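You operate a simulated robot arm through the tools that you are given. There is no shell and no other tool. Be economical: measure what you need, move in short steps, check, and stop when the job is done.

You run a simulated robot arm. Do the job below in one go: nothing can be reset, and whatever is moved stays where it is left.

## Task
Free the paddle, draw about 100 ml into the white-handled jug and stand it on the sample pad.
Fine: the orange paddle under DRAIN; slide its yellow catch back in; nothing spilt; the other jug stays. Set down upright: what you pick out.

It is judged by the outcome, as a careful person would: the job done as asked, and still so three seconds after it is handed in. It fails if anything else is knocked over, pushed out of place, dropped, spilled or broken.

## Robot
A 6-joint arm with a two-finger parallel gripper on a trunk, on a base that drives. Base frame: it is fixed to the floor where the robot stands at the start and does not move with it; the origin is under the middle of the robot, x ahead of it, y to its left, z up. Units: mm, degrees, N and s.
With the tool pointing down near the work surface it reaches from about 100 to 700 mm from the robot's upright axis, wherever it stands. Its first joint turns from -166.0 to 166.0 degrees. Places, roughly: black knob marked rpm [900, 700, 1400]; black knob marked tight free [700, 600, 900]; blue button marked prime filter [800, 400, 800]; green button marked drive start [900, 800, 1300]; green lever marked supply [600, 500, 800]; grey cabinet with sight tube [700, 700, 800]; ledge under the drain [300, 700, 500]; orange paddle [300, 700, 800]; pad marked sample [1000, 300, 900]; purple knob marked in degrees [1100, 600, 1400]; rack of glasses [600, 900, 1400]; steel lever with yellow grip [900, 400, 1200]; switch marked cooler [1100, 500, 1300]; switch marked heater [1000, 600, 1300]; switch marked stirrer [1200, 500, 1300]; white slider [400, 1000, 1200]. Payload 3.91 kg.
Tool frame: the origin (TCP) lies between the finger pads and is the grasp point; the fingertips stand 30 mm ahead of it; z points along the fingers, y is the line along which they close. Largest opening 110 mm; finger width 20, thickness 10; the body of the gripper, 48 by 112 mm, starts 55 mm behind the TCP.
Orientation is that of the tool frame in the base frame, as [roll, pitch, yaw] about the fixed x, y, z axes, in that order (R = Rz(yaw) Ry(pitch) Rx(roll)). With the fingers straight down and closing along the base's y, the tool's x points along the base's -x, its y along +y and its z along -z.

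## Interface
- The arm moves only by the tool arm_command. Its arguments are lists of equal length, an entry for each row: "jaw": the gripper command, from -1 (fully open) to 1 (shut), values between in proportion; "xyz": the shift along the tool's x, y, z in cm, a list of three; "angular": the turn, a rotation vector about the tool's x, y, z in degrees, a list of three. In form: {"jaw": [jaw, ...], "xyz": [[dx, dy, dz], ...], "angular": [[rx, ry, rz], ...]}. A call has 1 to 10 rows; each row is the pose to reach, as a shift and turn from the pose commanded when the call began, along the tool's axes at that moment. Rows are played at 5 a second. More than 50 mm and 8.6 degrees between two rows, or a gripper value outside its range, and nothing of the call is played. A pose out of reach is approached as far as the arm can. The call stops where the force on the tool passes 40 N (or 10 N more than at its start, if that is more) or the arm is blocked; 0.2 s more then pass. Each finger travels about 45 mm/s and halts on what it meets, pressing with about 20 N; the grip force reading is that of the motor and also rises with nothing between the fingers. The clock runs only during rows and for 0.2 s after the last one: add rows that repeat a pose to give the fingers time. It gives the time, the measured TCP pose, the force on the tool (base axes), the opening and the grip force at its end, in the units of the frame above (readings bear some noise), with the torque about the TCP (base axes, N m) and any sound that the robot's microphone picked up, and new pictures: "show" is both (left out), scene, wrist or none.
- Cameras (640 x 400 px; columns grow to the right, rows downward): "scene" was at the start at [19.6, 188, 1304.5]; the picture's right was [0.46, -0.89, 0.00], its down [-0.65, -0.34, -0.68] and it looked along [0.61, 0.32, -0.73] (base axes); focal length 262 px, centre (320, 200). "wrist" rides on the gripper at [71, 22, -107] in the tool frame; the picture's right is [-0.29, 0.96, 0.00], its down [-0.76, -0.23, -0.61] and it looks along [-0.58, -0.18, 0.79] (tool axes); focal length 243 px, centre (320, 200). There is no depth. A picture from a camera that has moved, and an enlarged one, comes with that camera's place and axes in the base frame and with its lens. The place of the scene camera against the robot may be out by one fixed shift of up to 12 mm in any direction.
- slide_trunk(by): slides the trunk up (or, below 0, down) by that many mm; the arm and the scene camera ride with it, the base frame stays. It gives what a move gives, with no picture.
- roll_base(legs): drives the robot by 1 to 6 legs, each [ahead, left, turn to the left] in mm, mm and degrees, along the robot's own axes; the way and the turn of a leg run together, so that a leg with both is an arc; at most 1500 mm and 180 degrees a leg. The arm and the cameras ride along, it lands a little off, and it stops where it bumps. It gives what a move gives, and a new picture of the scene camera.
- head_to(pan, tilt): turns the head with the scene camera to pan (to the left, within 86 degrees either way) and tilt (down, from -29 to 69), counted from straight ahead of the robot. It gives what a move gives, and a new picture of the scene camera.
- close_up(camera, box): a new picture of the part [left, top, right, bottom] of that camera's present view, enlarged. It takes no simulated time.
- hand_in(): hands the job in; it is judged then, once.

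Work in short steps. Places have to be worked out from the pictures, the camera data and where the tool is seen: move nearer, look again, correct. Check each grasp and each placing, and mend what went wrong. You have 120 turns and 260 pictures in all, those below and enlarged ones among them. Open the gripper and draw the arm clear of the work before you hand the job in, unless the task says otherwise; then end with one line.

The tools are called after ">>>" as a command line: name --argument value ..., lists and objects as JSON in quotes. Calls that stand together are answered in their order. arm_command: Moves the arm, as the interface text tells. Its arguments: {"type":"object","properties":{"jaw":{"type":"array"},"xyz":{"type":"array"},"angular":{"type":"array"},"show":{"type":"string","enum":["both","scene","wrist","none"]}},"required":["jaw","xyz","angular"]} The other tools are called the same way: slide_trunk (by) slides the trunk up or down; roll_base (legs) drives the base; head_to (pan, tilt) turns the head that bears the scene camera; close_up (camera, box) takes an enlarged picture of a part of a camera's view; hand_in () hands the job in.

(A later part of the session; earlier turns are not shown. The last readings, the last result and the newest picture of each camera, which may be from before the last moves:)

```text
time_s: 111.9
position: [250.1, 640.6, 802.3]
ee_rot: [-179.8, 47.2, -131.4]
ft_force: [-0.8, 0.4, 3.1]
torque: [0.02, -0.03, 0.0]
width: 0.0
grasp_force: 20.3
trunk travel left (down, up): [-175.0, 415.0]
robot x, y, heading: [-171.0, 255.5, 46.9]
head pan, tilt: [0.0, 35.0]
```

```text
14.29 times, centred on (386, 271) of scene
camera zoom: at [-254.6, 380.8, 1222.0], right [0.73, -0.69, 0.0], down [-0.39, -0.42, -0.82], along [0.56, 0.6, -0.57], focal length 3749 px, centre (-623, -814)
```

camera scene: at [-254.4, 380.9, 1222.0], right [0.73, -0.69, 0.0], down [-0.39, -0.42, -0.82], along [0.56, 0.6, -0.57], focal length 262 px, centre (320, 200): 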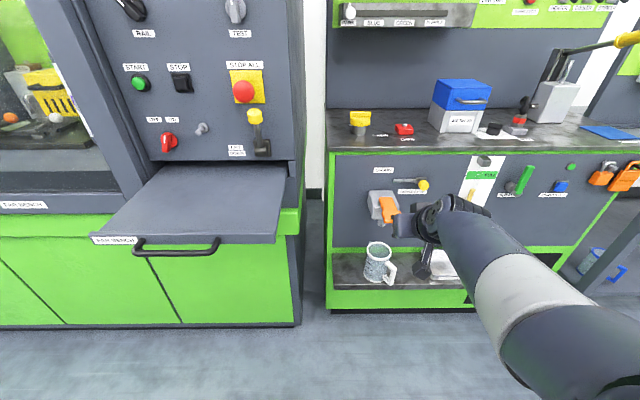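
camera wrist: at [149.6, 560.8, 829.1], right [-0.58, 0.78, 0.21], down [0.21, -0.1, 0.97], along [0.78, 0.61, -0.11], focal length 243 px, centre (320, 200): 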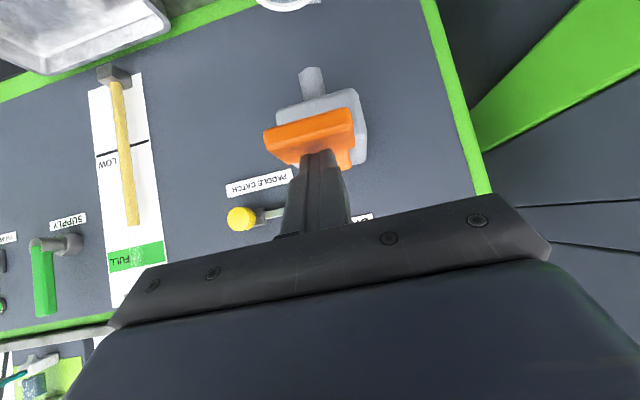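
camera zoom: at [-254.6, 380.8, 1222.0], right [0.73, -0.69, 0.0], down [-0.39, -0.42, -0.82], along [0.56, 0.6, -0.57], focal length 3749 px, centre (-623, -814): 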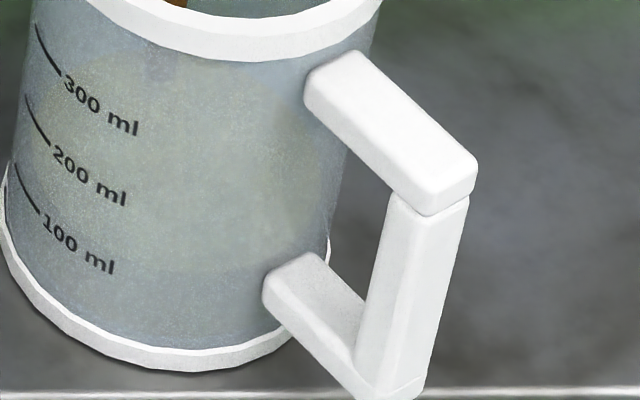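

About 86 ml. I hold 4.4 s more, then lift off.

>>> arm_command --jaw '[1, 1, 1, 1, 1, 1, 1, 1, 1, 1]' --xyz '[[0, 0, 0], [0, 0, 0], [0, 0, 0], [0, 0, 0], [0, 0, 0], [0, 0, 0], [0, 0, 0], [0, 0, 0], [0, 0, 0], [0, 0, 0]]' --angular '[[0, 0, 0], [0, 0, 0], [0, 0, 0], [0, 0, 0], [0, 0, 0], [0, 0, 0], [0, 0, 0], [0, 0, 0], [0, 0, 0], [0, 0, 0]]' --show "none"

>>> arm_command --jaw '[1, 1, 1, 1, 1, 1, 1, 1, 1, 1]' --xyz '[[0, 0, 0], [0, 0, 0], [0, 0, 0], [0, 0, 0], [0, 0, 0], [0, 0, 0], [0, 0, 0], [0, 0, 0], [-1.5, 0, -1.35], [-2.9, 0, -2.7]]' --angular '[[0, 0, 0], [0, 0, 0], [0, 0, 0], [0, 0, 0], [0, 0, 0], [0, 0, 0], [0, 0, 0], [0, 0, 0], [0, 0, 0], [0, 0, 0]]' --show "none"

>>> close_up --camera "scene" --box '[370, 266, 390, 283]'

>>> close_up --camera "scene" --box '[330, 170, 490, 270]'

```text
time_s: 114.1
position: [249.6, 640.4, 800.3]
ee_rot: [-179.7, 47.3, -131.5]
ft_force: [-0.7, 0.8, 3.7]
torque: [0.03, -0.02, 0.01]
width: 0.0
grasp_force: 20.0
trunk travel left (down, up): [-175.0, 415.0]
robot x, y, heading: [-172.6, 256.5, 46.8]
head pan, tilt: [0.0, 35.0]
```

```text
time_s: 116.3
position: [250.2, 641.8, 839.7]
ee_rot: [-179.7, 47.4, -131.5]
ft_force: [0.2, 0.5, -1.1]
torque: [0.01, 0.02, 0.03]
width: 0.3
grasp_force: 20.1
trunk travel left (down, up): [-175.0, 415.0]
robot x, y, heading: [-172.5, 256.9, 46.5]
head pan, tilt: [0.0, 35.0]
```

```text
16.00 times, centred on (380, 274) of scene
camera zoom: at [-254.3, 381.0, 1221.9], right [0.73, -0.69, 0.0], down [-0.39, -0.42, -0.82], along [0.56, 0.6, -0.57], focal length 4199 px, centre (-640, -992)
```

zoom: 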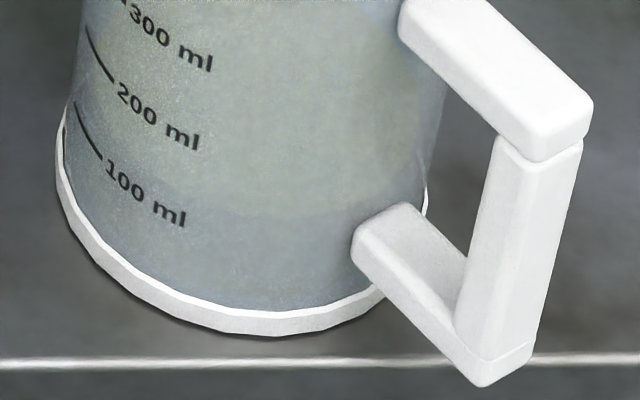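

```text
4.00 times, centred on (410, 220) of scene
camera zoom: at [-254.3, 381.0, 1221.9], right [0.73, -0.69, 0.0], down [-0.39, -0.42, -0.82], along [0.56, 0.6, -0.57], focal length 1050 px, centre (-40, 120)
```

zoom: 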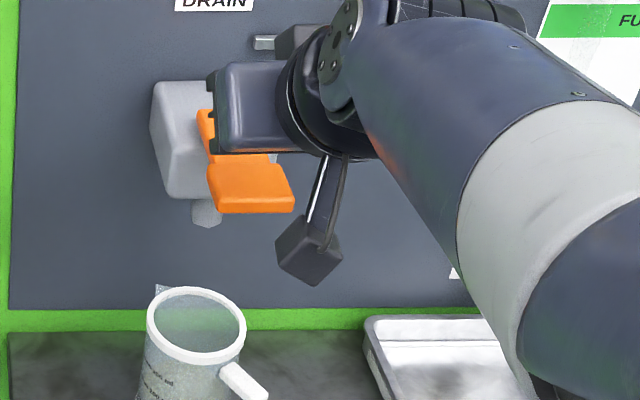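

The liquid's near edge now matches the 100 ml circle and the flow has stopped. Next is the catch: I back the arm a little and move the base right and forward to push the knob left from its right side.

>>> arm_command --jaw '[1, 1]' --xyz '[[1.5, 0, -1.6], [2.7, 0, -2.94]]' --angular '[[0, 0, 0], [0, 0, 0]]' --show "none"

>>> roll_base --legs '[[0, -148, 0], [100, 0, 0]]'

>>> close_up --camera "wrist" --box '[0, 0, 640, 400]'

```text
time_s: 116.9
position: [224.2, 609.8, 838.4]
ee_rot: [-179.7, 47.3, -131.4]
ft_force: [0.3, 1.4, 0.2]
torque: [0.03, 0.02, -0.01]
width: 0.1
grasp_force: 20.3
trunk travel left (down, up): [-175.0, 415.0]
robot x, y, heading: [-173.1, 256.5, 46.8]
head pan, tilt: [0.0, 35.0]
```

```text
time_s: 119.0
position: [399.2, 582.3, 839.7]
ee_rot: [-179.7, 47.3, -131.4]
ft_force: [-0.7, -0.5, 0.0]
torque: [-0.02, -0.01, -0.01]
width: 0.1
grasp_force: 20.3
trunk travel left (down, up): [-175.0, 415.0]
robot x, y, heading: [9.9, 230.0, 46.9]
head pan, tilt: [0.0, 35.0]
camera scene: at [-78.3, 351.8, 1222.0], right [0.73, -0.68, 0.0], down [-0.39, -0.42, -0.82], along [0.56, 0.6, -0.57], focal length 262 px, centre (320, 200)
```

scene: 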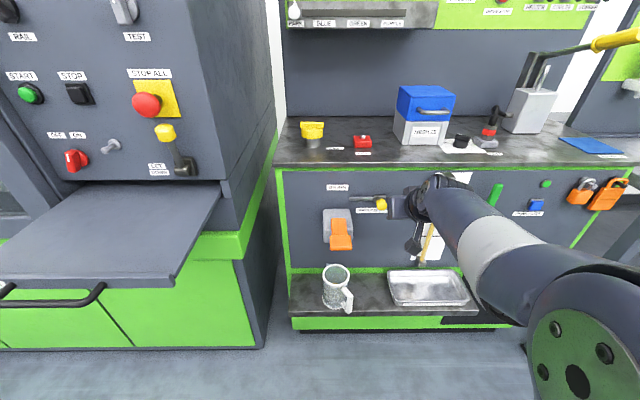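

```text
1.00 times, centred on (320, 200) of wrist (not enlarged: the box is as wide or as high as the picture)
camera zoom: at [299.2, 502.5, 860.3], right [-0.59, 0.78, 0.21], down [0.21, -0.1, 0.97], along [0.78, 0.61, -0.11], focal length 243 px, centre (320, 200)
```

zoom: 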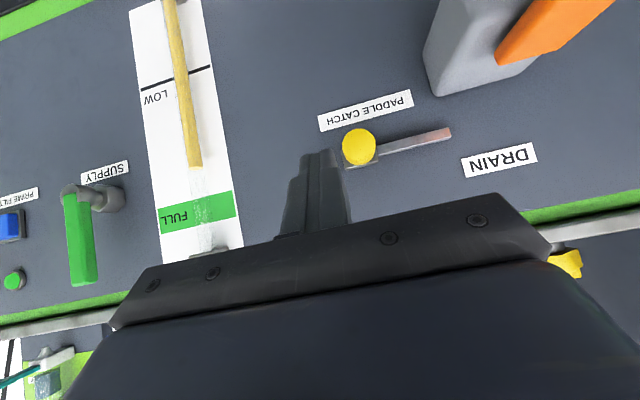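

The knob is at u≈-138, z≈799. I insert the closed fingers just to its right.

>>> arm_command --jaw '[1, 1, 1, 1]' --xyz '[[-0.8, -0.6, 1.7], [-1.6, -0.6, 3.4], [-2.4, -0.6, 5.1], [-3.2, -0.6, 6.8]]' --angular '[[0, 0, 0], [0, 0, 0], [0, 0, 0], [0, 0, 0]]' --show "wrist"

>>> close_up --camera "scene" --box '[310, 170, 440, 250]'

```text
time_s: 120.0
position: [453.7, 631.7, 817.8]
ee_rot: [-179.7, 47.3, -131.4]
ft_force: [-0.7, 0.2, -0.4]
torque: [0.02, 0.0, 0.03]
width: 0.0
grasp_force: 20.5
trunk travel left (down, up): [-175.0, 415.0]
robot x, y, heading: [6.0, 229.5, 46.7]
head pan, tilt: [0.0, 35.0]
camera wrist: at [351.3, 552.0, 837.9], right [-0.59, 0.78, 0.21], down [0.21, -0.1, 0.97], along [0.78, 0.61, -0.11], focal length 243 px, centre (320, 200)
```

wrist: 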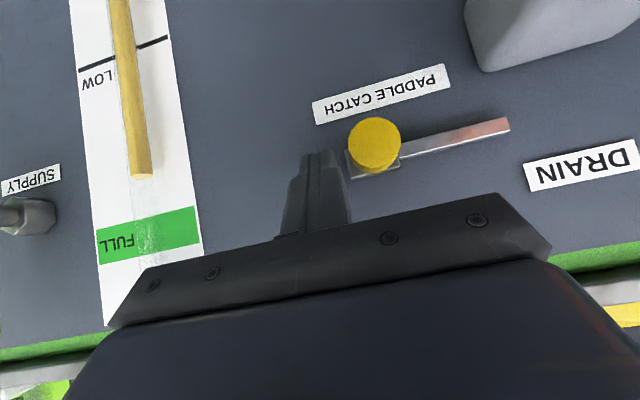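

```text
4.92 times, centred on (375, 210) of scene
camera zoom: at [-78.3, 351.7, 1222.0], right [0.73, -0.68, 0.0], down [-0.39, -0.42, -0.82], along [0.56, 0.6, -0.57], focal length 1292 px, centre (49, 151)
```

zoom: 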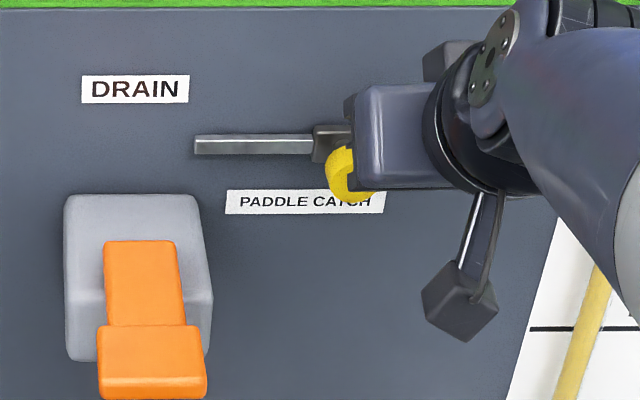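

The fingers sit right beside the knob. I push left in 5 mm steps until it stops at its home position.

>>> arm_command --jaw '[1, 1, 1, 1, 1, 1, 1, 1]' --xyz '[[0, 0.6, 0], [0, 1.2, 0], [0, 1.8, 0], [0, 2.4, 0], [0, 2.8, 0], [0, 3.2, 0], [0, 3.6, 0], [0, 4.0, 0]]' --angular '[[0, 0, 0], [0, 0, 0], [0, 0, 0], [0, 0, 0], [0, 0, 0], [0, 0, 0], [0, 0, 0], [0, 0, 0]]' --show "wrist"

>>> close_up --camera "scene" --box '[310, 170, 440, 250]'

```text
time_s: 121.8
position: [423.6, 658.1, 816.9]
ee_rot: [-179.7, 47.3, -131.5]
ft_force: [7.5, -6.0, -0.6]
torque: [-0.11, -0.12, -0.22]
width: 0.0
grasp_force: 20.1
trunk travel left (down, up): [-175.0, 415.0]
robot x, y, heading: [6.6, 225.9, 46.6]
head pan, tilt: [0.0, 35.0]
camera wrist: at [322.9, 577.4, 837.2], right [-0.58, 0.78, 0.21], down [0.21, -0.1, 0.97], along [0.78, 0.61, -0.11], focal length 243 px, centre (320, 200)
```

wrist: 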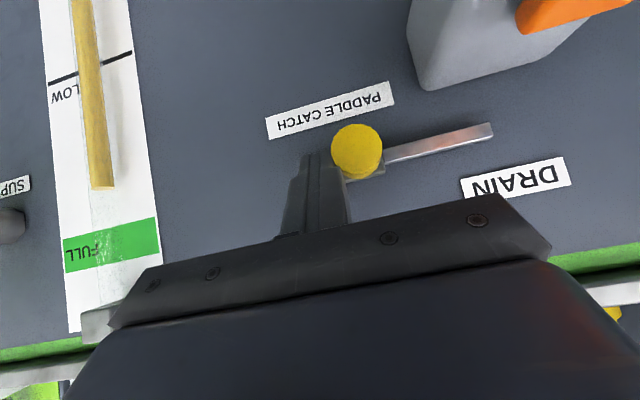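

```text
4.92 times, centred on (375, 210) of scene
camera zoom: at [-77.4, 351.5, 1222.0], right [0.73, -0.69, 0.0], down [-0.39, -0.42, -0.82], along [0.56, 0.6, -0.57], focal length 1292 px, centre (49, 151)
```

zoom: 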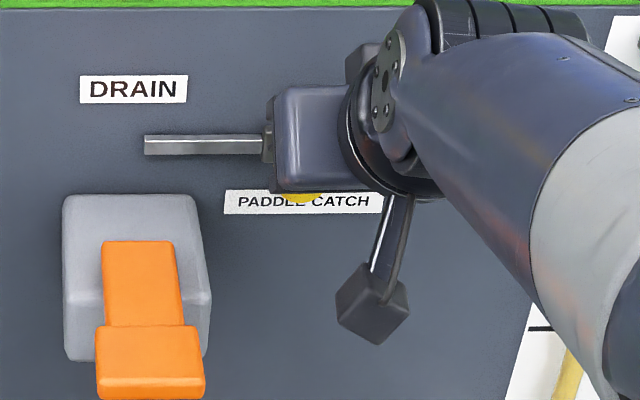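

The bar is back at its original place relative to the label. I push 3 mm more to make sure it is fully home.

>>> arm_command --jaw '[1, 1]' --xyz '[[0, 0.2, 0], [0, 0.4, 0]]' --angular '[[0, 0, 0], [0, 0, 0]]' --show "none"

>>> close_up --camera "scene" --box '[310, 170, 440, 250]'

```text
time_s: 122.4
position: [423.3, 657.4, 817.4]
ee_rot: [-179.7, 47.3, -131.7]
ft_force: [27.4, -26.2, -2.6]
torque: [-0.45, -0.52, -0.63]
width: 0.0
grasp_force: 19.5
trunk travel left (down, up): [-175.0, 415.0]
robot x, y, heading: [6.4, 229.3, 46.8]
head pan, tilt: [0.0, 35.0]
```

```text
4.92 times, centred on (375, 210) of scene
camera zoom: at [-75.3, 349.9, 1222.3], right [0.73, -0.69, 0.0], down [-0.4, -0.42, -0.82], along [0.56, 0.6, -0.57], focal length 1292 px, centre (49, 151)
```

zoom: 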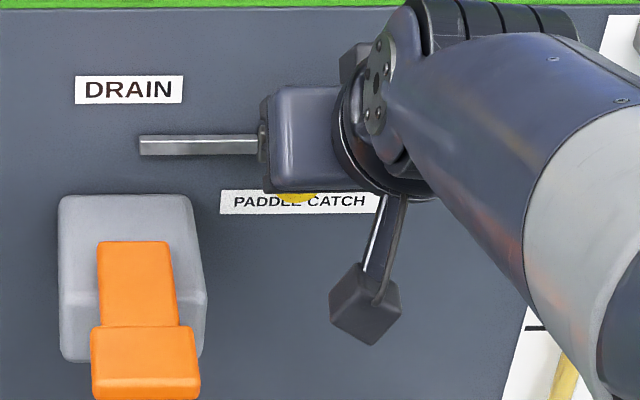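

It's at its hard stop, as at the start. I back off to the right, retreat, then drive back to re-grasp the jug.

>>> arm_command --jaw '[1, 1, 1, 1, 1]' --xyz '[[0, -0.8, 0], [0, -1.8, 0], [1.7, -1.8, -1.8], [3.4, -1.8, -3.6], [5.1, -1.8, -5.5]]' --angular '[[0, 0, 0], [0, 0, 0], [0, 0, 0], [0, 0, 0], [0, 0, 0]]' --show "none"

>>> roll_base --legs '[[-160, 0, 0], [0, 132, 0]]'

>>> close_up --camera "scene" --box '[330, 130, 490, 250]'

```text
time_s: 123.6
position: [383.7, 591.9, 816.4]
ee_rot: [-179.7, 47.3, -131.3]
ft_force: [-0.6, 1.4, 0.0]
torque: [0.04, -0.02, 0.02]
width: 0.1
grasp_force: 20.3
trunk travel left (down, up): [-175.0, 415.0]
robot x, y, heading: [2.6, 228.1, 46.9]
head pan, tilt: [0.0, 35.0]
```

```text
time_s: 125.9
position: [178.2, 563.5, 817.7]
ee_rot: [-179.7, 47.3, -131.4]
ft_force: [-0.3, -0.1, 0.5]
torque: [0.01, -0.02, -0.01]
width: 0.0
grasp_force: 20.1
trunk travel left (down, up): [-175.0, 415.0]
robot x, y, heading: [-200.2, 197.7, 46.7]
head pan, tilt: [0.0, 35.0]
camera scene: at [-283.5, 323.8, 1222.0], right [0.73, -0.69, 0.0], down [-0.39, -0.42, -0.82], along [0.56, 0.6, -0.57], focal length 262 px, centre (320, 200)
```

scene: 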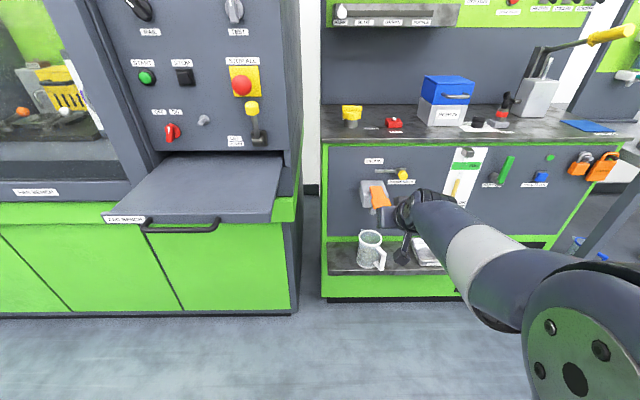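

```text
3.33 times, centred on (410, 190) of scene
camera zoom: at [-283.5, 323.8, 1222.0], right [0.73, -0.69, 0.0], down [-0.39, -0.42, -0.82], along [0.56, 0.6, -0.57], focal length 875 px, centre (20, 233)
```

zoom: 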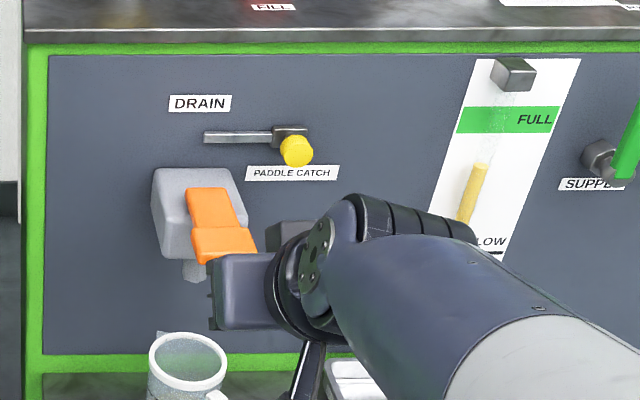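

The catch is confirmed home. I lower the arm to the pre-grasp height with the gripper open, well in front of the ledge.

>>> arm_command --jaw '[0.4, 0, -0.4, -0.8, -1, -1]' --xyz '[[2.2, 0, 2.0], [4.4, 0, 4.0], [6.6, 0, 6.0], [8.8, 0, 8.0], [11, 0, 10], [12.9, 0, 11.9]]' --angular '[[0, 0, 0], [0, 0, 0], [0, 0, 0], [0, 0, 0], [0, 0, 0], [0, 0, 0]]' --show "none"

>>> roll_base --legs '[[70, 0, 0]]'

>>> close_up --camera "wrist" --box '[0, 0, 640, 400]'

```text
time_s: 127.3
position: [178.2, 562.4, 640.8]
ee_rot: [-179.0, 47.2, -130.4]
ft_force: [0.2, 0.1, 0.0]
torque: [0.01, 0.08, -0.01]
width: 110.0
grasp_force: 0.1
trunk travel left (down, up): [-175.0, 415.0]
robot x, y, heading: [-199.6, 199.7, 46.5]
head pan, tilt: [0.0, 35.0]
```

```text
time_s: 128.3
position: [226.6, 615.0, 642.0]
ee_rot: [-179.7, 47.3, -131.5]
ft_force: [-0.1, 0.9, 1.0]
torque: [-0.01, 0.0, 0.01]
width: 109.8
grasp_force: 0.0
trunk travel left (down, up): [-175.0, 415.0]
robot x, y, heading: [-150.8, 252.3, 46.7]
head pan, tilt: [0.0, 35.0]
camera scene: at [-235.1, 375.1, 1222.0], right [0.73, -0.69, 0.0], down [-0.39, -0.42, -0.82], along [0.56, 0.6, -0.57], focal length 262 px, centre (320, 200)
```

scene: 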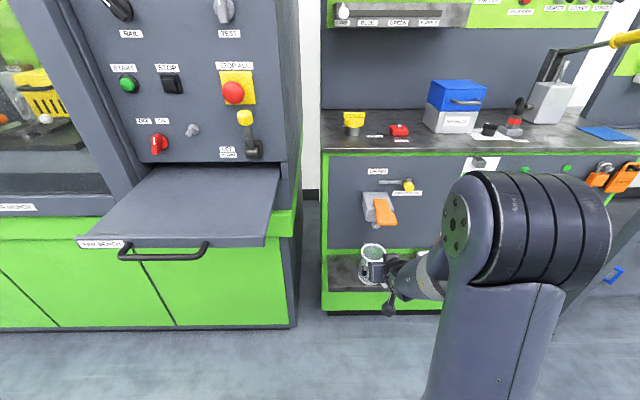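

```text
1.00 times, centred on (320, 200) of wrist (not enlarged: the box is as wide or as high as the picture)
camera zoom: at [126.3, 534.3, 661.9], right [-0.58, 0.78, 0.21], down [0.21, -0.1, 0.97], along [0.78, 0.61, -0.11], focal length 243 px, centre (320, 200)
```

zoom: 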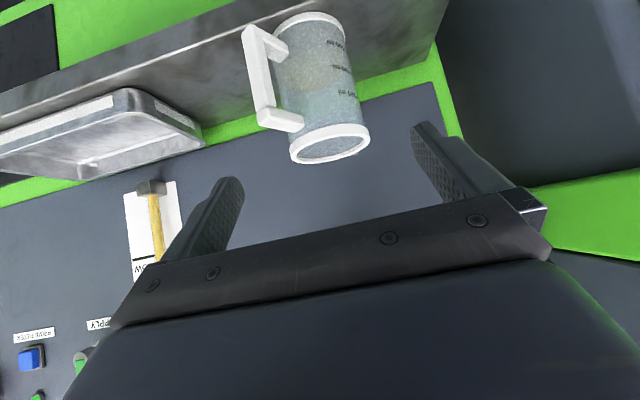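

The liquid is visible in the jug from this low angle; I zoom to read the level before grasping.

>>> close_up --camera "wrist" --box '[230, 0, 390, 170]'

```text
2.35 times, centred on (310, 85) of wrist
camera zoom: at [126.3, 534.3, 661.9], right [-0.58, 0.78, 0.21], down [0.21, -0.1, 0.97], along [0.78, 0.61, -0.11], focal length 571 px, centre (344, 471)
```

zoom: 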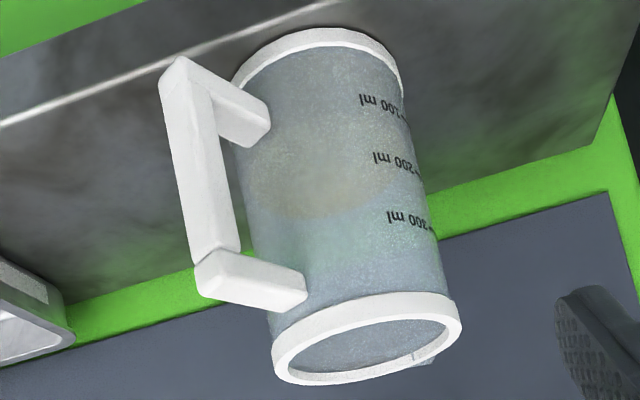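

The level's near edge lines up with the 100 ml mark. I go in along the tool axis for the grasp, most of the way first.

>>> arm_command --jaw '[-1, -1, -1, -1]' --xyz '[[-0.5, -0.2, 3], [-0.9, -0.2, 6], [-1.3, -0.2, 9], [-1.5, -0.2, 11]]' --angular '[[0, 0, 0], [0, 0, 0], [0, 0, 0], [0, 0, 0]]' --show "wrist"

>>> close_up --camera "scene" --box '[330, 200, 450, 290]'

```text
time_s: 129.3
position: [290.5, 679.9, 578.0]
ee_rot: [-179.8, 47.4, -131.6]
ft_force: [0.1, -0.2, -0.2]
torque: [0.01, 0.01, 0.01]
width: 110.1
grasp_force: 0.0
trunk travel left (down, up): [-175.0, 415.0]
robot x, y, heading: [-152.7, 251.6, 46.8]
head pan, tilt: [0.0, 35.0]
camera wrist: at [188.5, 600.3, 598.0], right [-0.58, 0.78, 0.21], down [0.21, -0.1, 0.97], along [0.78, 0.61, -0.11], focal length 243 px, centre (320, 200)
```

wrist: 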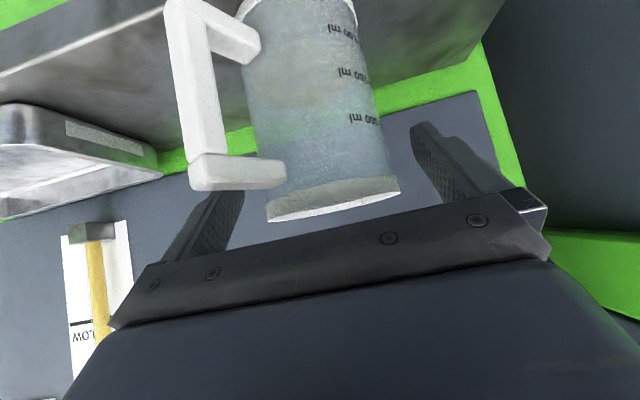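

```text
4.44 times, centred on (390, 245) of scene
camera zoom: at [-235.3, 374.9, 1222.0], right [0.73, -0.69, 0.0], down [-0.39, -0.42, -0.82], along [0.56, 0.6, -0.57], focal length 1166 px, centre (9, 0)
```

zoom: 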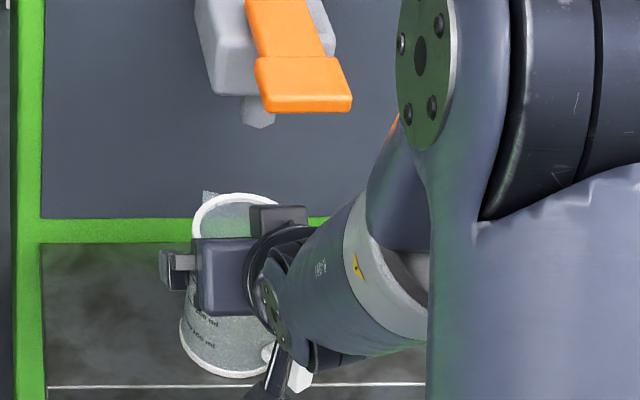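

Slight correction to the left, then the last 3 cm and close.

>>> arm_command --jaw '[-1, -1, -1, -0.5, 0, 0.5, 1, 1, 1, 1]' --xyz '[[-0.1, 0.25, 1.1], [-0.15, 0.25, 2.2], [-0.2, 0.25, 3.2], [-0.2, 0.25, 3.2], [-0.2, 0.25, 3.2], [-0.2, 0.25, 3.2], [-0.2, 0.25, 3.2], [-0.2, 0.25, 3.2], [-0.2, 0.25, 3.2], [-0.2, 0.25, 3.2]]' --angular '[[0, 0, 0], [0, 0, 0], [0, 0, 0], [0, 0, 0], [0, 0, 0], [0, 0, 0], [0, 0, 0], [0, 0, 0], [0, 0, 0], [0, 0, 0]]' --show "wrist"

```text
time_s: 131.5
position: [304.1, 700.8, 557.3]
ee_rot: [-179.7, 47.3, -131.5]
ft_force: [-0.3, 0.0, 0.3]
torque: [0.06, 0.03, 0.05]
width: 88.4
grasp_force: 19.9
trunk travel left (down, up): [-175.0, 415.0]
robot x, y, heading: [-152.4, 252.6, 47.0]
head pan, tilt: [0.0, 35.0]
camera wrist: at [203.3, 620.8, 577.8], right [-0.58, 0.78, 0.21], down [0.21, -0.1, 0.97], along [0.78, 0.61, -0.11], focal length 243 px, centre (320, 200)
```

wrist: 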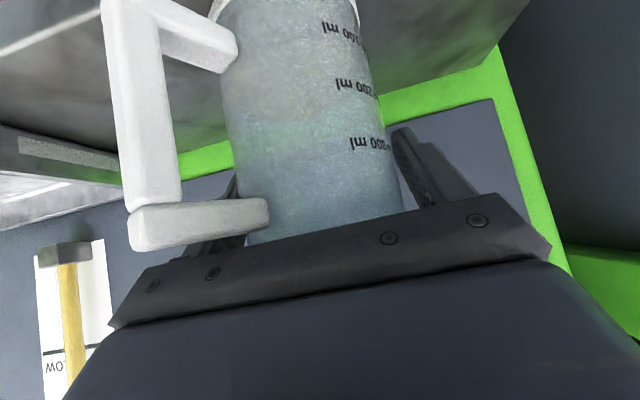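

Gripped at 88.4. I lift 2 cm gently and check that the jug follows.

>>> arm_command --jaw '[1, 1, 1, 1, 1, 1]' --xyz '[[-0.25, 0, -0.23], [-0.5, 0, -0.46], [-0.75, 0, -0.7], [-1.0, 0, -0.93], [-1.25, 0, -1.15], [-1.5, 0, -1.38]]' --angular '[[0, 0, 0], [0, 0, 0], [0, 0, 0], [0, 0, 0], [0, 0, 0], [0, 0, 0]]' --show "wrist"

```text
time_s: 132.9
position: [304.9, 700.8, 578.9]
ee_rot: [-179.6, 47.3, -131.6]
ft_force: [-0.3, -0.7, -2.2]
torque: [0.06, 0.02, -0.01]
width: 88.1
grasp_force: 20.4
trunk travel left (down, up): [-175.0, 415.0]
robot x, y, heading: [-150.3, 249.6, 46.6]
head pan, tilt: [0.0, 35.0]
camera wrist: at [203.6, 620.8, 598.6], right [-0.58, 0.78, 0.21], down [0.21, -0.1, 0.97], along [0.78, 0.61, -0.11], focal length 243 px, centre (320, 200)
```

wrist: 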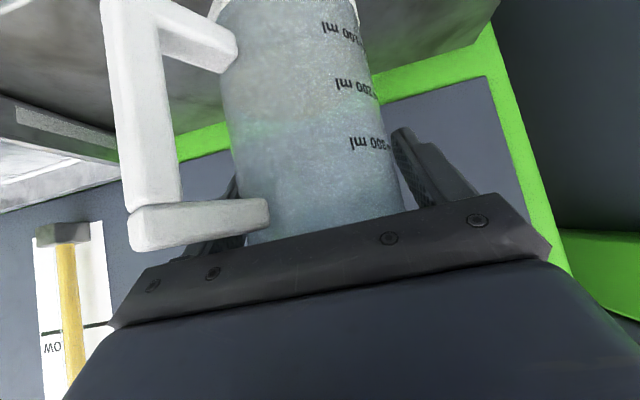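

The jug follows. I back straight out from under the nozzle, then raise the trunk well above counter height.

>>> roll_base --legs '[[-200, 0, 0]]'

>>> slide_trunk --by 400

>>> roll_base --legs '[[0, -700, 0]]'

>>> head_to --pan -5 --tilt 50

```text
time_s: 134.5
position: [167.1, 555.7, 578.1]
ee_rot: [-179.7, 47.3, -131.7]
ft_force: [0.0, -0.8, -1.8]
torque: [0.03, -0.03, 0.01]
width: 88.2
grasp_force: 19.6
trunk travel left (down, up): [-175.0, 415.0]
robot x, y, heading: [-288.8, 105.2, 46.8]
head pan, tilt: [0.0, 35.0]
camera scene: at [-371.9, 230.5, 1222.0], right [0.73, -0.69, 0.0], down [-0.39, -0.42, -0.82], along [0.56, 0.59, -0.57], focal length 262 px, centre (320, 200)
```

scene: 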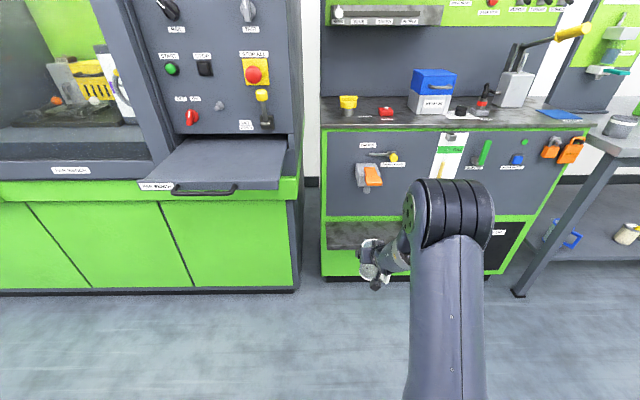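

```text
time_s: 138.3
position: [167.6, 555.0, 977.7]
ee_rot: [-179.7, 47.3, -131.6]
ft_force: [0.2, 0.5, -2.5]
torque: [0.04, 0.0, 0.02]
width: 88.0
grasp_force: 19.8
trunk travel left (down, up): [-575.0, 15.0]
robot x, y, heading: [-283.5, 106.9, 46.5]
head pan, tilt: [0.0, 35.0]
```

```text
time_s: 142.2
position: [675.1, 77.4, 977.3]
ee_rot: [-179.8, 47.3, -131.3]
ft_force: [-0.8, -0.7, -2.2]
torque: [0.04, -0.03, 0.0]
width: 88.2
grasp_force: 20.1
trunk travel left (down, up): [-575.0, 15.0]
robot x, y, heading: [222.9, -377.0, 46.5]
head pan, tilt: [0.0, 35.0]
camera scene: at [138.3, -251.0, 1622.0], right [0.73, -0.68, 0.0], down [-0.39, -0.42, -0.82], along [0.56, 0.6, -0.57], focal length 262 px, centre (320, 200)
```

scene: 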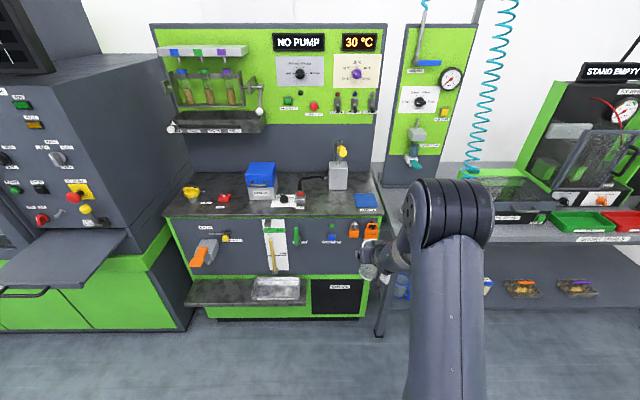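

```text
time_s: 142.9
position: [675.5, 77.0, 977.8]
ee_rot: [-179.8, 47.3, -131.3]
ft_force: [-0.2, 0.3, -1.2]
torque: [0.03, -0.03, -0.01]
width: 87.9
grasp_force: 19.8
trunk travel left (down, up): [-575.0, 15.0]
robot x, y, heading: [220.6, -378.8, 46.6]
head pan, tilt: [-5.0, 50.0]
camera scene: at [135.4, -263.8, 1600.3], right [0.67, -0.74, 0.0], down [-0.57, -0.51, -0.64], along [0.48, 0.43, -0.77], focal length 262 px, centre (320, 200)
```

scene: 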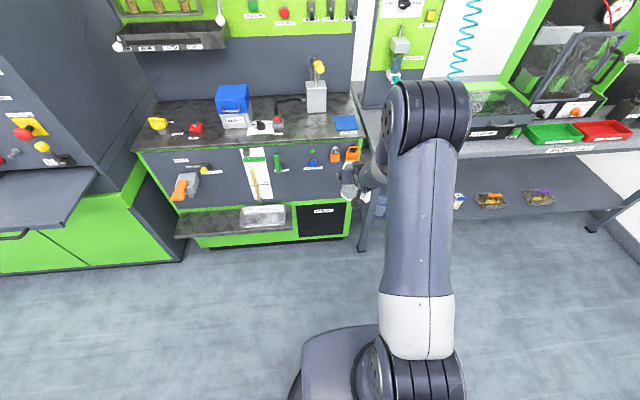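

Pad centre triangulates to about n≈948, u≈485 at z≈900. The lever tip is ~120 mm to the left at z≈1180. I raise the arm for clearance, then approach partway.

>>> arm_command --jaw '[1, 1, 1, 1]' --xyz '[[-1.4, 0, -1.3], [-2.8, 0, -2.6], [-4.2, 0, -3.9], [-5.6, 0, -5.2]]' --angular '[[0, 0, 0], [0, 0, 0], [0, 0, 0], [0, 0, 0]]' --show "none"

>>> roll_base --legs '[[230, -46, 0]]'

>>> close_up --camera "wrist" --box '[0, 0, 640, 400]'

>>> close_up --camera "scene" --box '[280, 90, 440, 240]'

```text
time_s: 143.9
position: [675.6, 77.7, 1054.2]
ee_rot: [-179.8, 47.2, -131.4]
ft_force: [0.0, -0.1, -2.0]
torque: [0.07, 0.04, 0.02]
width: 88.3
grasp_force: 20.2
trunk travel left (down, up): [-575.0, 15.0]
robot x, y, heading: [220.0, -373.5, 46.9]
head pan, tilt: [-5.0, 50.0]
```

```text
time_s: 145.7
position: [866.8, 215.2, 1053.7]
ee_rot: [-179.7, 47.3, -131.3]
ft_force: [0.7, 0.8, -2.1]
torque: [0.04, -0.02, 0.0]
width: 88.0
grasp_force: 19.8
trunk travel left (down, up): [-575.0, 15.0]
robot x, y, heading: [412.7, -235.6, 46.8]
head pan, tilt: [-5.0, 50.0]
camera scene: at [326.7, -126.6, 1600.2], right [0.67, -0.74, 0.0], down [-0.57, -0.51, -0.64], along [0.48, 0.43, -0.77], focal length 262 px, centre (320, 200)
```

scene: 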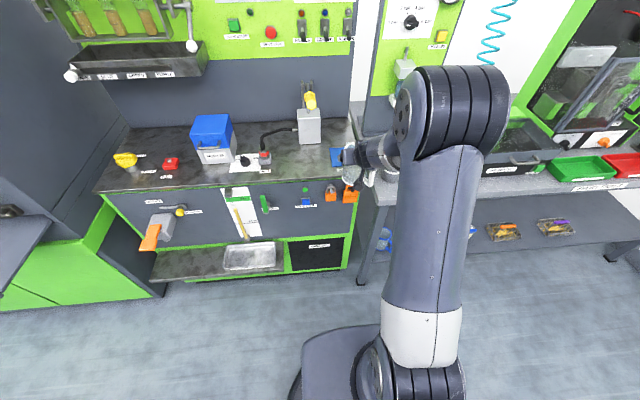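

```text
1.00 times, centred on (320, 200) of wrist (not enlarged: the box is as wide or as high as the picture)
camera zoom: at [766.4, 134.2, 1074.6], right [-0.59, 0.78, 0.21], down [0.22, -0.1, 0.97], along [0.78, 0.62, -0.11], focal length 243 px, centre (320, 200)
```

zoom: 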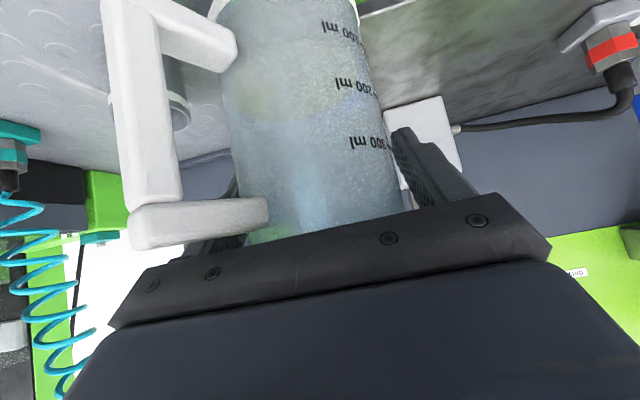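

```text
2.67 times, centred on (360, 165) of scene
camera zoom: at [326.7, -126.6, 1600.2], right [0.67, -0.74, 0.0], down [-0.57, -0.51, -0.64], along [0.48, 0.43, -0.77], focal length 700 px, centre (213, 293)
```

zoom: 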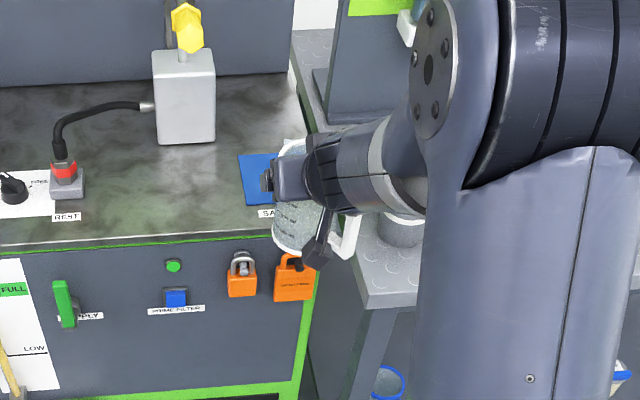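

Pad centre refined to n≈943, u≈484 (about 110 mm square). I drive 150 mm forward.

>>> roll_base --legs '[[150, 0, 0]]'

>>> close_up --camera "scene" --box '[260, 100, 420, 220]'

```text
time_s: 147.1
position: [968.1, 321.6, 1054.2]
ee_rot: [-179.7, 47.2, -131.3]
ft_force: [0.5, -0.5, -2.2]
torque: [0.04, -0.03, 0.03]
width: 88.2
grasp_force: 19.7
trunk travel left (down, up): [-575.0, 15.0]
robot x, y, heading: [509.5, -130.2, 46.9]
head pan, tilt: [-5.0, 50.0]
camera scene: at [428.8, -17.5, 1600.2], right [0.67, -0.74, 0.0], down [-0.57, -0.51, -0.64], along [0.48, 0.43, -0.77], focal length 262 px, centre (320, 200)
```

scene: 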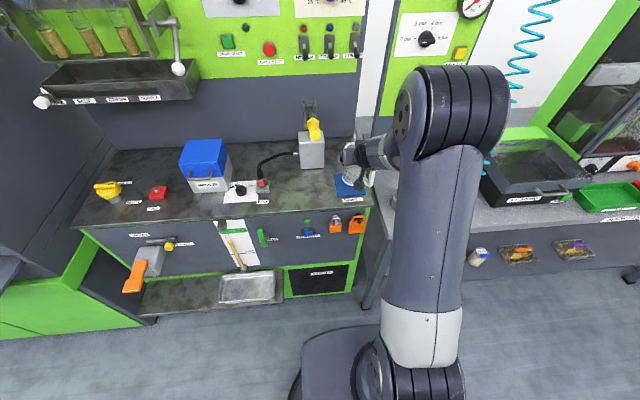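

```text
3.33 times, centred on (340, 160) of scene
camera zoom: at [428.8, -17.5, 1600.2], right [0.67, -0.74, 0.0], down [-0.57, -0.51, -0.64], along [0.48, 0.43, -0.77], focal length 875 px, centre (253, 333)
```

zoom: 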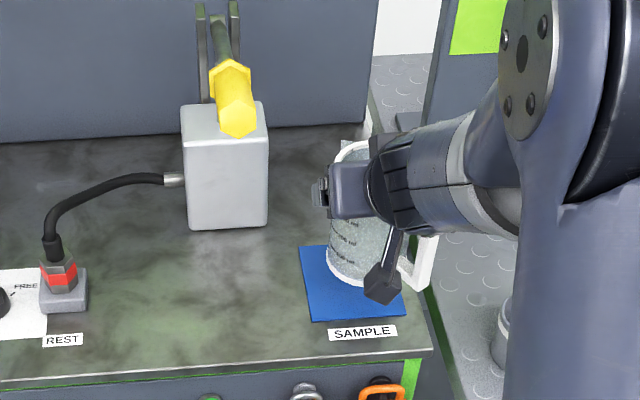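

Pad centre comes out at n≈938, u≈483 and TCP is at n≈898. I move the arm 40 mm forward and down 40 mm, then check.

>>> arm_command --jaw '[1, 1, 1, 1, 1, 1]' --xyz '[[-0.9, 0, 1.0], [-1.8, 0, 2.0], [-2.7, 0, 2.95], [-1.7, 0, 3.85], [-0.7, 0, 4.75], [0.2, 0, 5.65]]' --angular '[[0, 0, 0], [0, 0, 0], [0, 0, 0], [0, 0, 0], [0, 0, 0], [0, 0, 0]]' --show "wrist"

>>> close_up --camera "scene" --box '[310, 130, 406, 202]'

```text
time_s: 148.5
position: [995.6, 352.1, 1013.1]
ee_rot: [-179.7, 47.2, -131.3]
ft_force: [0.2, -0.8, -1.3]
torque: [0.02, -0.03, -0.01]
width: 88.1
grasp_force: 19.6
trunk travel left (down, up): [-575.0, 15.0]
robot x, y, heading: [515.2, -130.9, 46.7]
head pan, tilt: [-5.0, 50.0]
camera wrist: at [894.6, 272.7, 1034.3], right [-0.59, 0.78, 0.21], down [0.22, -0.1, 0.97], along [0.78, 0.61, -0.11], focal length 243 px, centre (320, 200)
```

wrist: 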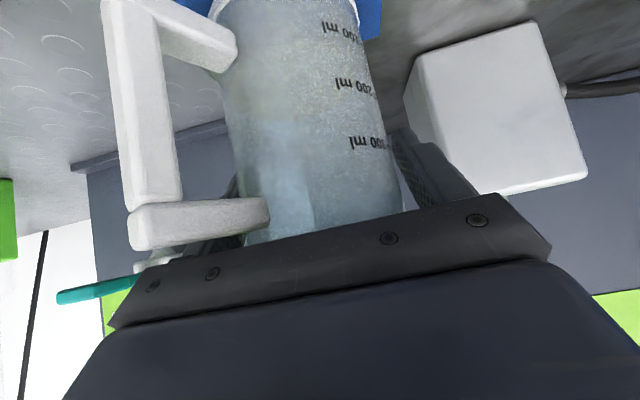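

```text
5.56 times, centred on (358, 166) of scene
camera zoom: at [428.5, -17.8, 1600.2], right [0.67, -0.74, 0.0], down [-0.57, -0.51, -0.64], along [0.48, 0.43, -0.77], focal length 1458 px, centre (109, 389)
```

zoom: 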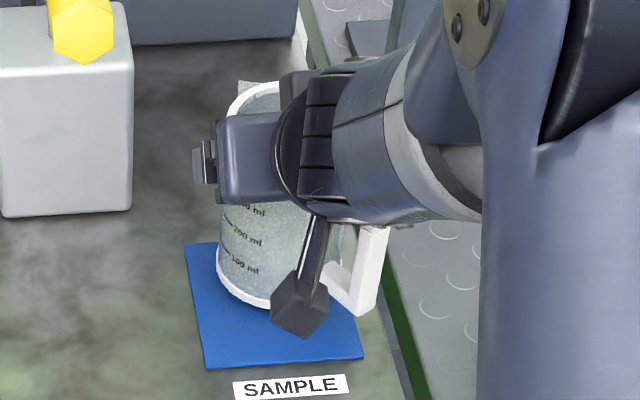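

The jug looks to be slightly behind the pad centre. I lower a bit more and re-judge near the surface.

>>> arm_command --jaw '[1, 1, 1, 1]' --xyz '[[0.2, 0, 0.19], [0.4, 0, 0.37], [0.6, 0, 0.55], [0.73, 0, 0.68]]' --angular '[[0, 0, 0], [0, 0, 0], [0, 0, 0], [0, 0, 0]]' --show "none"

>>> close_up --camera "scene" --box '[310, 130, 406, 202]'

>>> close_up --camera "wrist" --box '[160, 0, 420, 100]'

```text
time_s: 149.5
position: [995.2, 352.3, 1004.0]
ee_rot: [-179.6, 47.2, -131.3]
ft_force: [-0.3, 0.2, -2.1]
torque: [0.03, -0.01, 0.02]
width: 88.4
grasp_force: 20.3
trunk travel left (down, up): [-575.0, 15.0]
robot x, y, heading: [515.5, -129.0, 46.9]
head pan, tilt: [-5.0, 50.0]
```

```text
5.56 times, centred on (358, 166) of scene
camera zoom: at [428.4, -17.9, 1600.2], right [0.67, -0.74, 0.0], down [-0.57, -0.51, -0.64], along [0.48, 0.43, -0.77], focal length 1458 px, centre (109, 389)
```

zoom: 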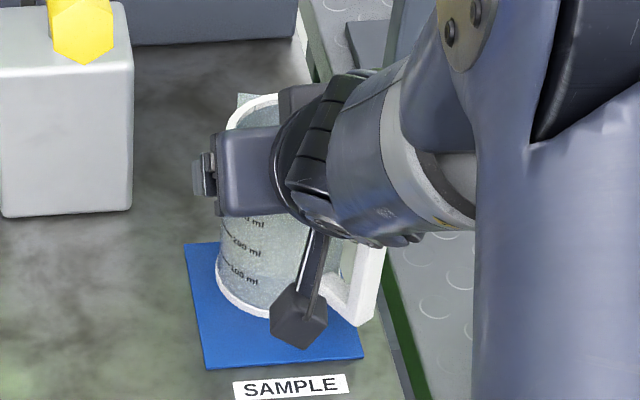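

```text
2.46 times, centred on (290, 50) of wrist
camera zoom: at [895.0, 272.6, 1024.6], right [-0.59, 0.78, 0.21], down [0.22, -0.1, 0.97], along [0.78, 0.61, -0.11], focal length 597 px, centre (394, 569)
```

zoom: 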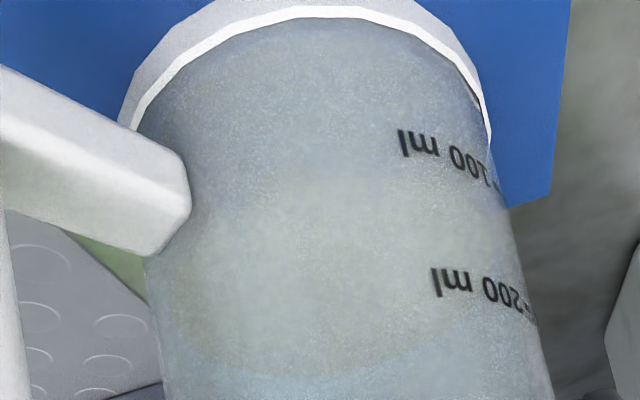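

The jug is ~15 mm too far back relative to the pad. I bring it 15 mm toward me and 3 mm left.

>>> arm_command --jaw '[1, 1, 1]' --xyz '[[0.4, 0.1, -0.4], [0.8, 0.2, -0.8], [1.05, 0.3, -1.12]]' --angular '[[0, 0, 0], [0, 0, 0], [0, 0, 0]]' --show "none"

>>> arm_command --jaw '[1, 1, 1, 1, 1]' --xyz '[[0.15, 0, 0.14], [0.29, 0, 0.27], [0.44, 0, 0.41], [0.52, 0, 0.48], [0.59, 0, 0.54]]' --angular '[[0, 0, 0], [0, 0, 0], [0, 0, 0], [0, 0, 0], [0, 0, 0]]' --show "none"

>>> close_up --camera "scene" --box '[310, 130, 406, 202]'

```text
time_s: 150.3
position: [983.5, 343.3, 1005.3]
ee_rot: [-179.7, 47.2, -131.3]
ft_force: [0.8, 0.3, -2.2]
torque: [0.02, -0.01, -0.01]
width: 88.3
grasp_force: 20.4
trunk travel left (down, up): [-575.0, 15.0]
robot x, y, heading: [514.5, -130.9, 46.7]
head pan, tilt: [-5.0, 50.0]
```

```text
time_s: 151.5
position: [982.3, 343.3, 998.3]
ee_rot: [-179.7, 47.5, -131.3]
ft_force: [2.7, 1.3, 20.2]
torque: [0.21, 0.44, 0.03]
width: 88.2
grasp_force: 19.8
trunk travel left (down, up): [-575.0, 15.0]
robot x, y, heading: [514.0, -128.8, 47.1]
head pan, tilt: [-5.0, 50.0]
```

```text
5.56 times, centred on (358, 166) of scene
camera zoom: at [427.3, -19.2, 1600.4], right [0.67, -0.74, 0.0], down [-0.57, -0.51, -0.64], along [0.48, 0.43, -0.77], focal length 1458 px, centre (109, 389)
```

zoom: 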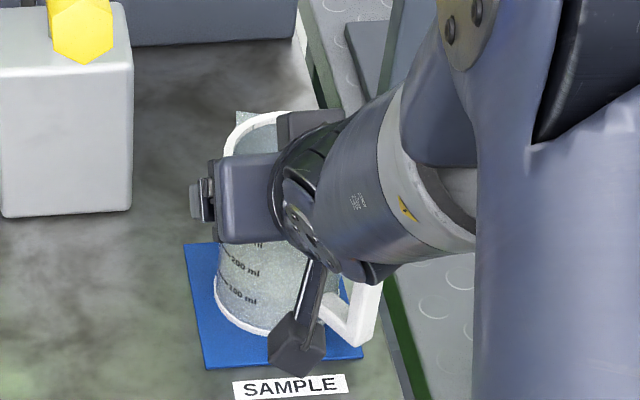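

Contact, with the base mostly on the pad but near its rear edge. I lift 5 mm, pull 8 mm toward me, and lower again to centre it better.

>>> arm_command --jaw '[1, 1, 1, 1, 1, 1, 1]' --xyz '[[-0.25, 0, -0.23], [-0.5, 0, -0.46], [-0.23, 0.1, -0.76], [0.05, 0.2, -1.05], [0.25, 0.2, -0.87], [0.4, 0.2, -0.73], [0.5, 0.2, -0.63]]' --angular '[[0, 0, 0], [0, 0, 0], [0, 0, 0], [0, 0, 0], [0, 0, 0], [0, 0, 0], [0, 0, 0]]' --show "wrist"

>>> close_up --camera "scene" --box '[310, 130, 406, 202]'

```text
time_s: 153.1
position: [976.9, 339.0, 999.5]
ee_rot: [-179.7, 47.4, -131.2]
ft_force: [-2.0, -2.0, 12.7]
torque: [-0.32, 0.66, 0.05]
width: 88.2
grasp_force: 20.0
trunk travel left (down, up): [-575.0, 15.0]
robot x, y, heading: [514.7, -129.0, 46.8]
head pan, tilt: [-5.0, 50.0]
camera wrist: at [875.6, 258.1, 1018.9], right [-0.59, 0.78, 0.21], down [0.21, -0.1, 0.97], along [0.78, 0.62, -0.11], focal length 243 px, centre (320, 200)
```

wrist: 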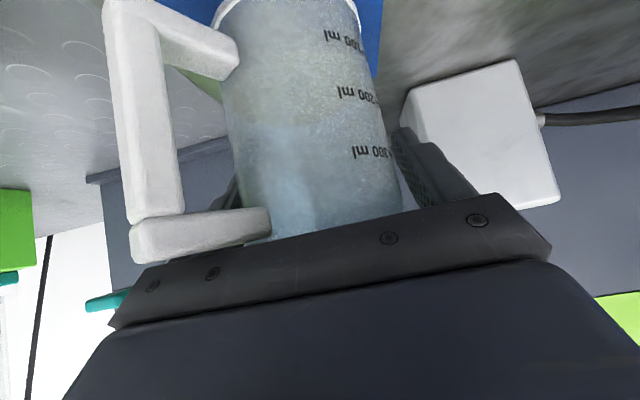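

```text
5.56 times, centred on (358, 166) of scene
camera zoom: at [427.3, -19.1, 1600.5], right [0.67, -0.74, 0.0], down [-0.57, -0.51, -0.64], along [0.48, 0.43, -0.77], focal length 1458 px, centre (109, 389)
```

zoom: 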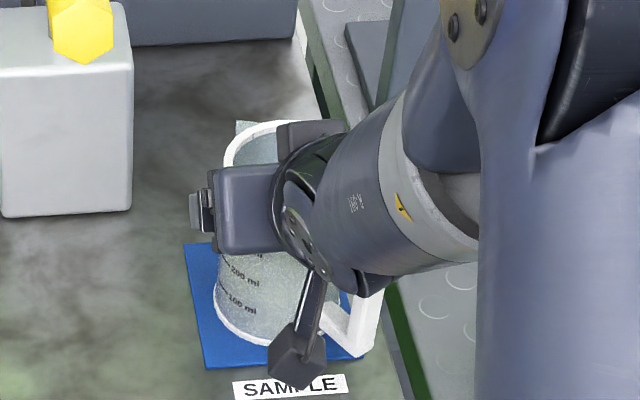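

It's now well on the pad. I relieve slightly, open, and withdraw along the tool axis.

>>> arm_command --jaw '[1, 0.6, 0.1, -0.4, -0.8, -1, -1, -1]' --xyz '[[-0.12, 0, -0.11], [-0.12, 0, -0.11], [-0.12, 0, -0.11], [-0.12, 0, -0.11], [-0.12, 0, -0.11], [-0.12, 0, -0.11], [-0.12, 0, -0.8], [-0.12, 0, -1.6]]' --angular '[[0, 0, 0], [0, 0, 0], [0, 0, 0], [0, 0, 0], [0, 0, 0], [0, 0, 0], [0, 0, 0], [0, 0, 0]]' --show "wrist"

```text
time_s: 154.9
position: [969.9, 331.5, 1009.2]
ee_rot: [-179.6, 47.4, -131.3]
ft_force: [0.0, -1.0, 0.1]
torque: [0.02, 0.0, 0.05]
width: 109.9
grasp_force: 0.0
trunk travel left (down, up): [-575.0, 15.0]
robot x, y, heading: [513.3, -127.1, 46.8]
head pan, tilt: [-5.0, 50.0]
camera wrist: at [868.3, 250.2, 1029.6], right [-0.59, 0.78, 0.21], down [0.22, -0.1, 0.97], along [0.78, 0.61, -0.11], focal length 243 px, centre (320, 200)
```

wrist: 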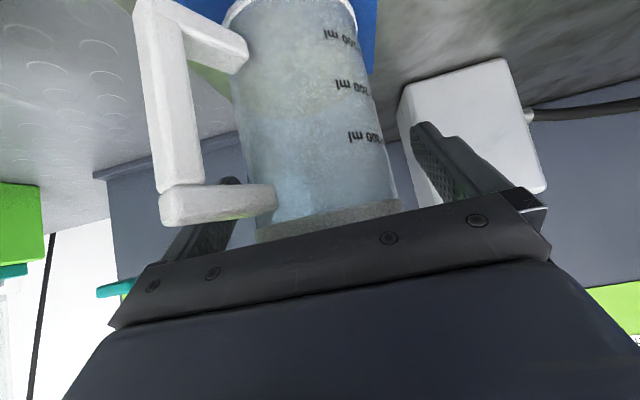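

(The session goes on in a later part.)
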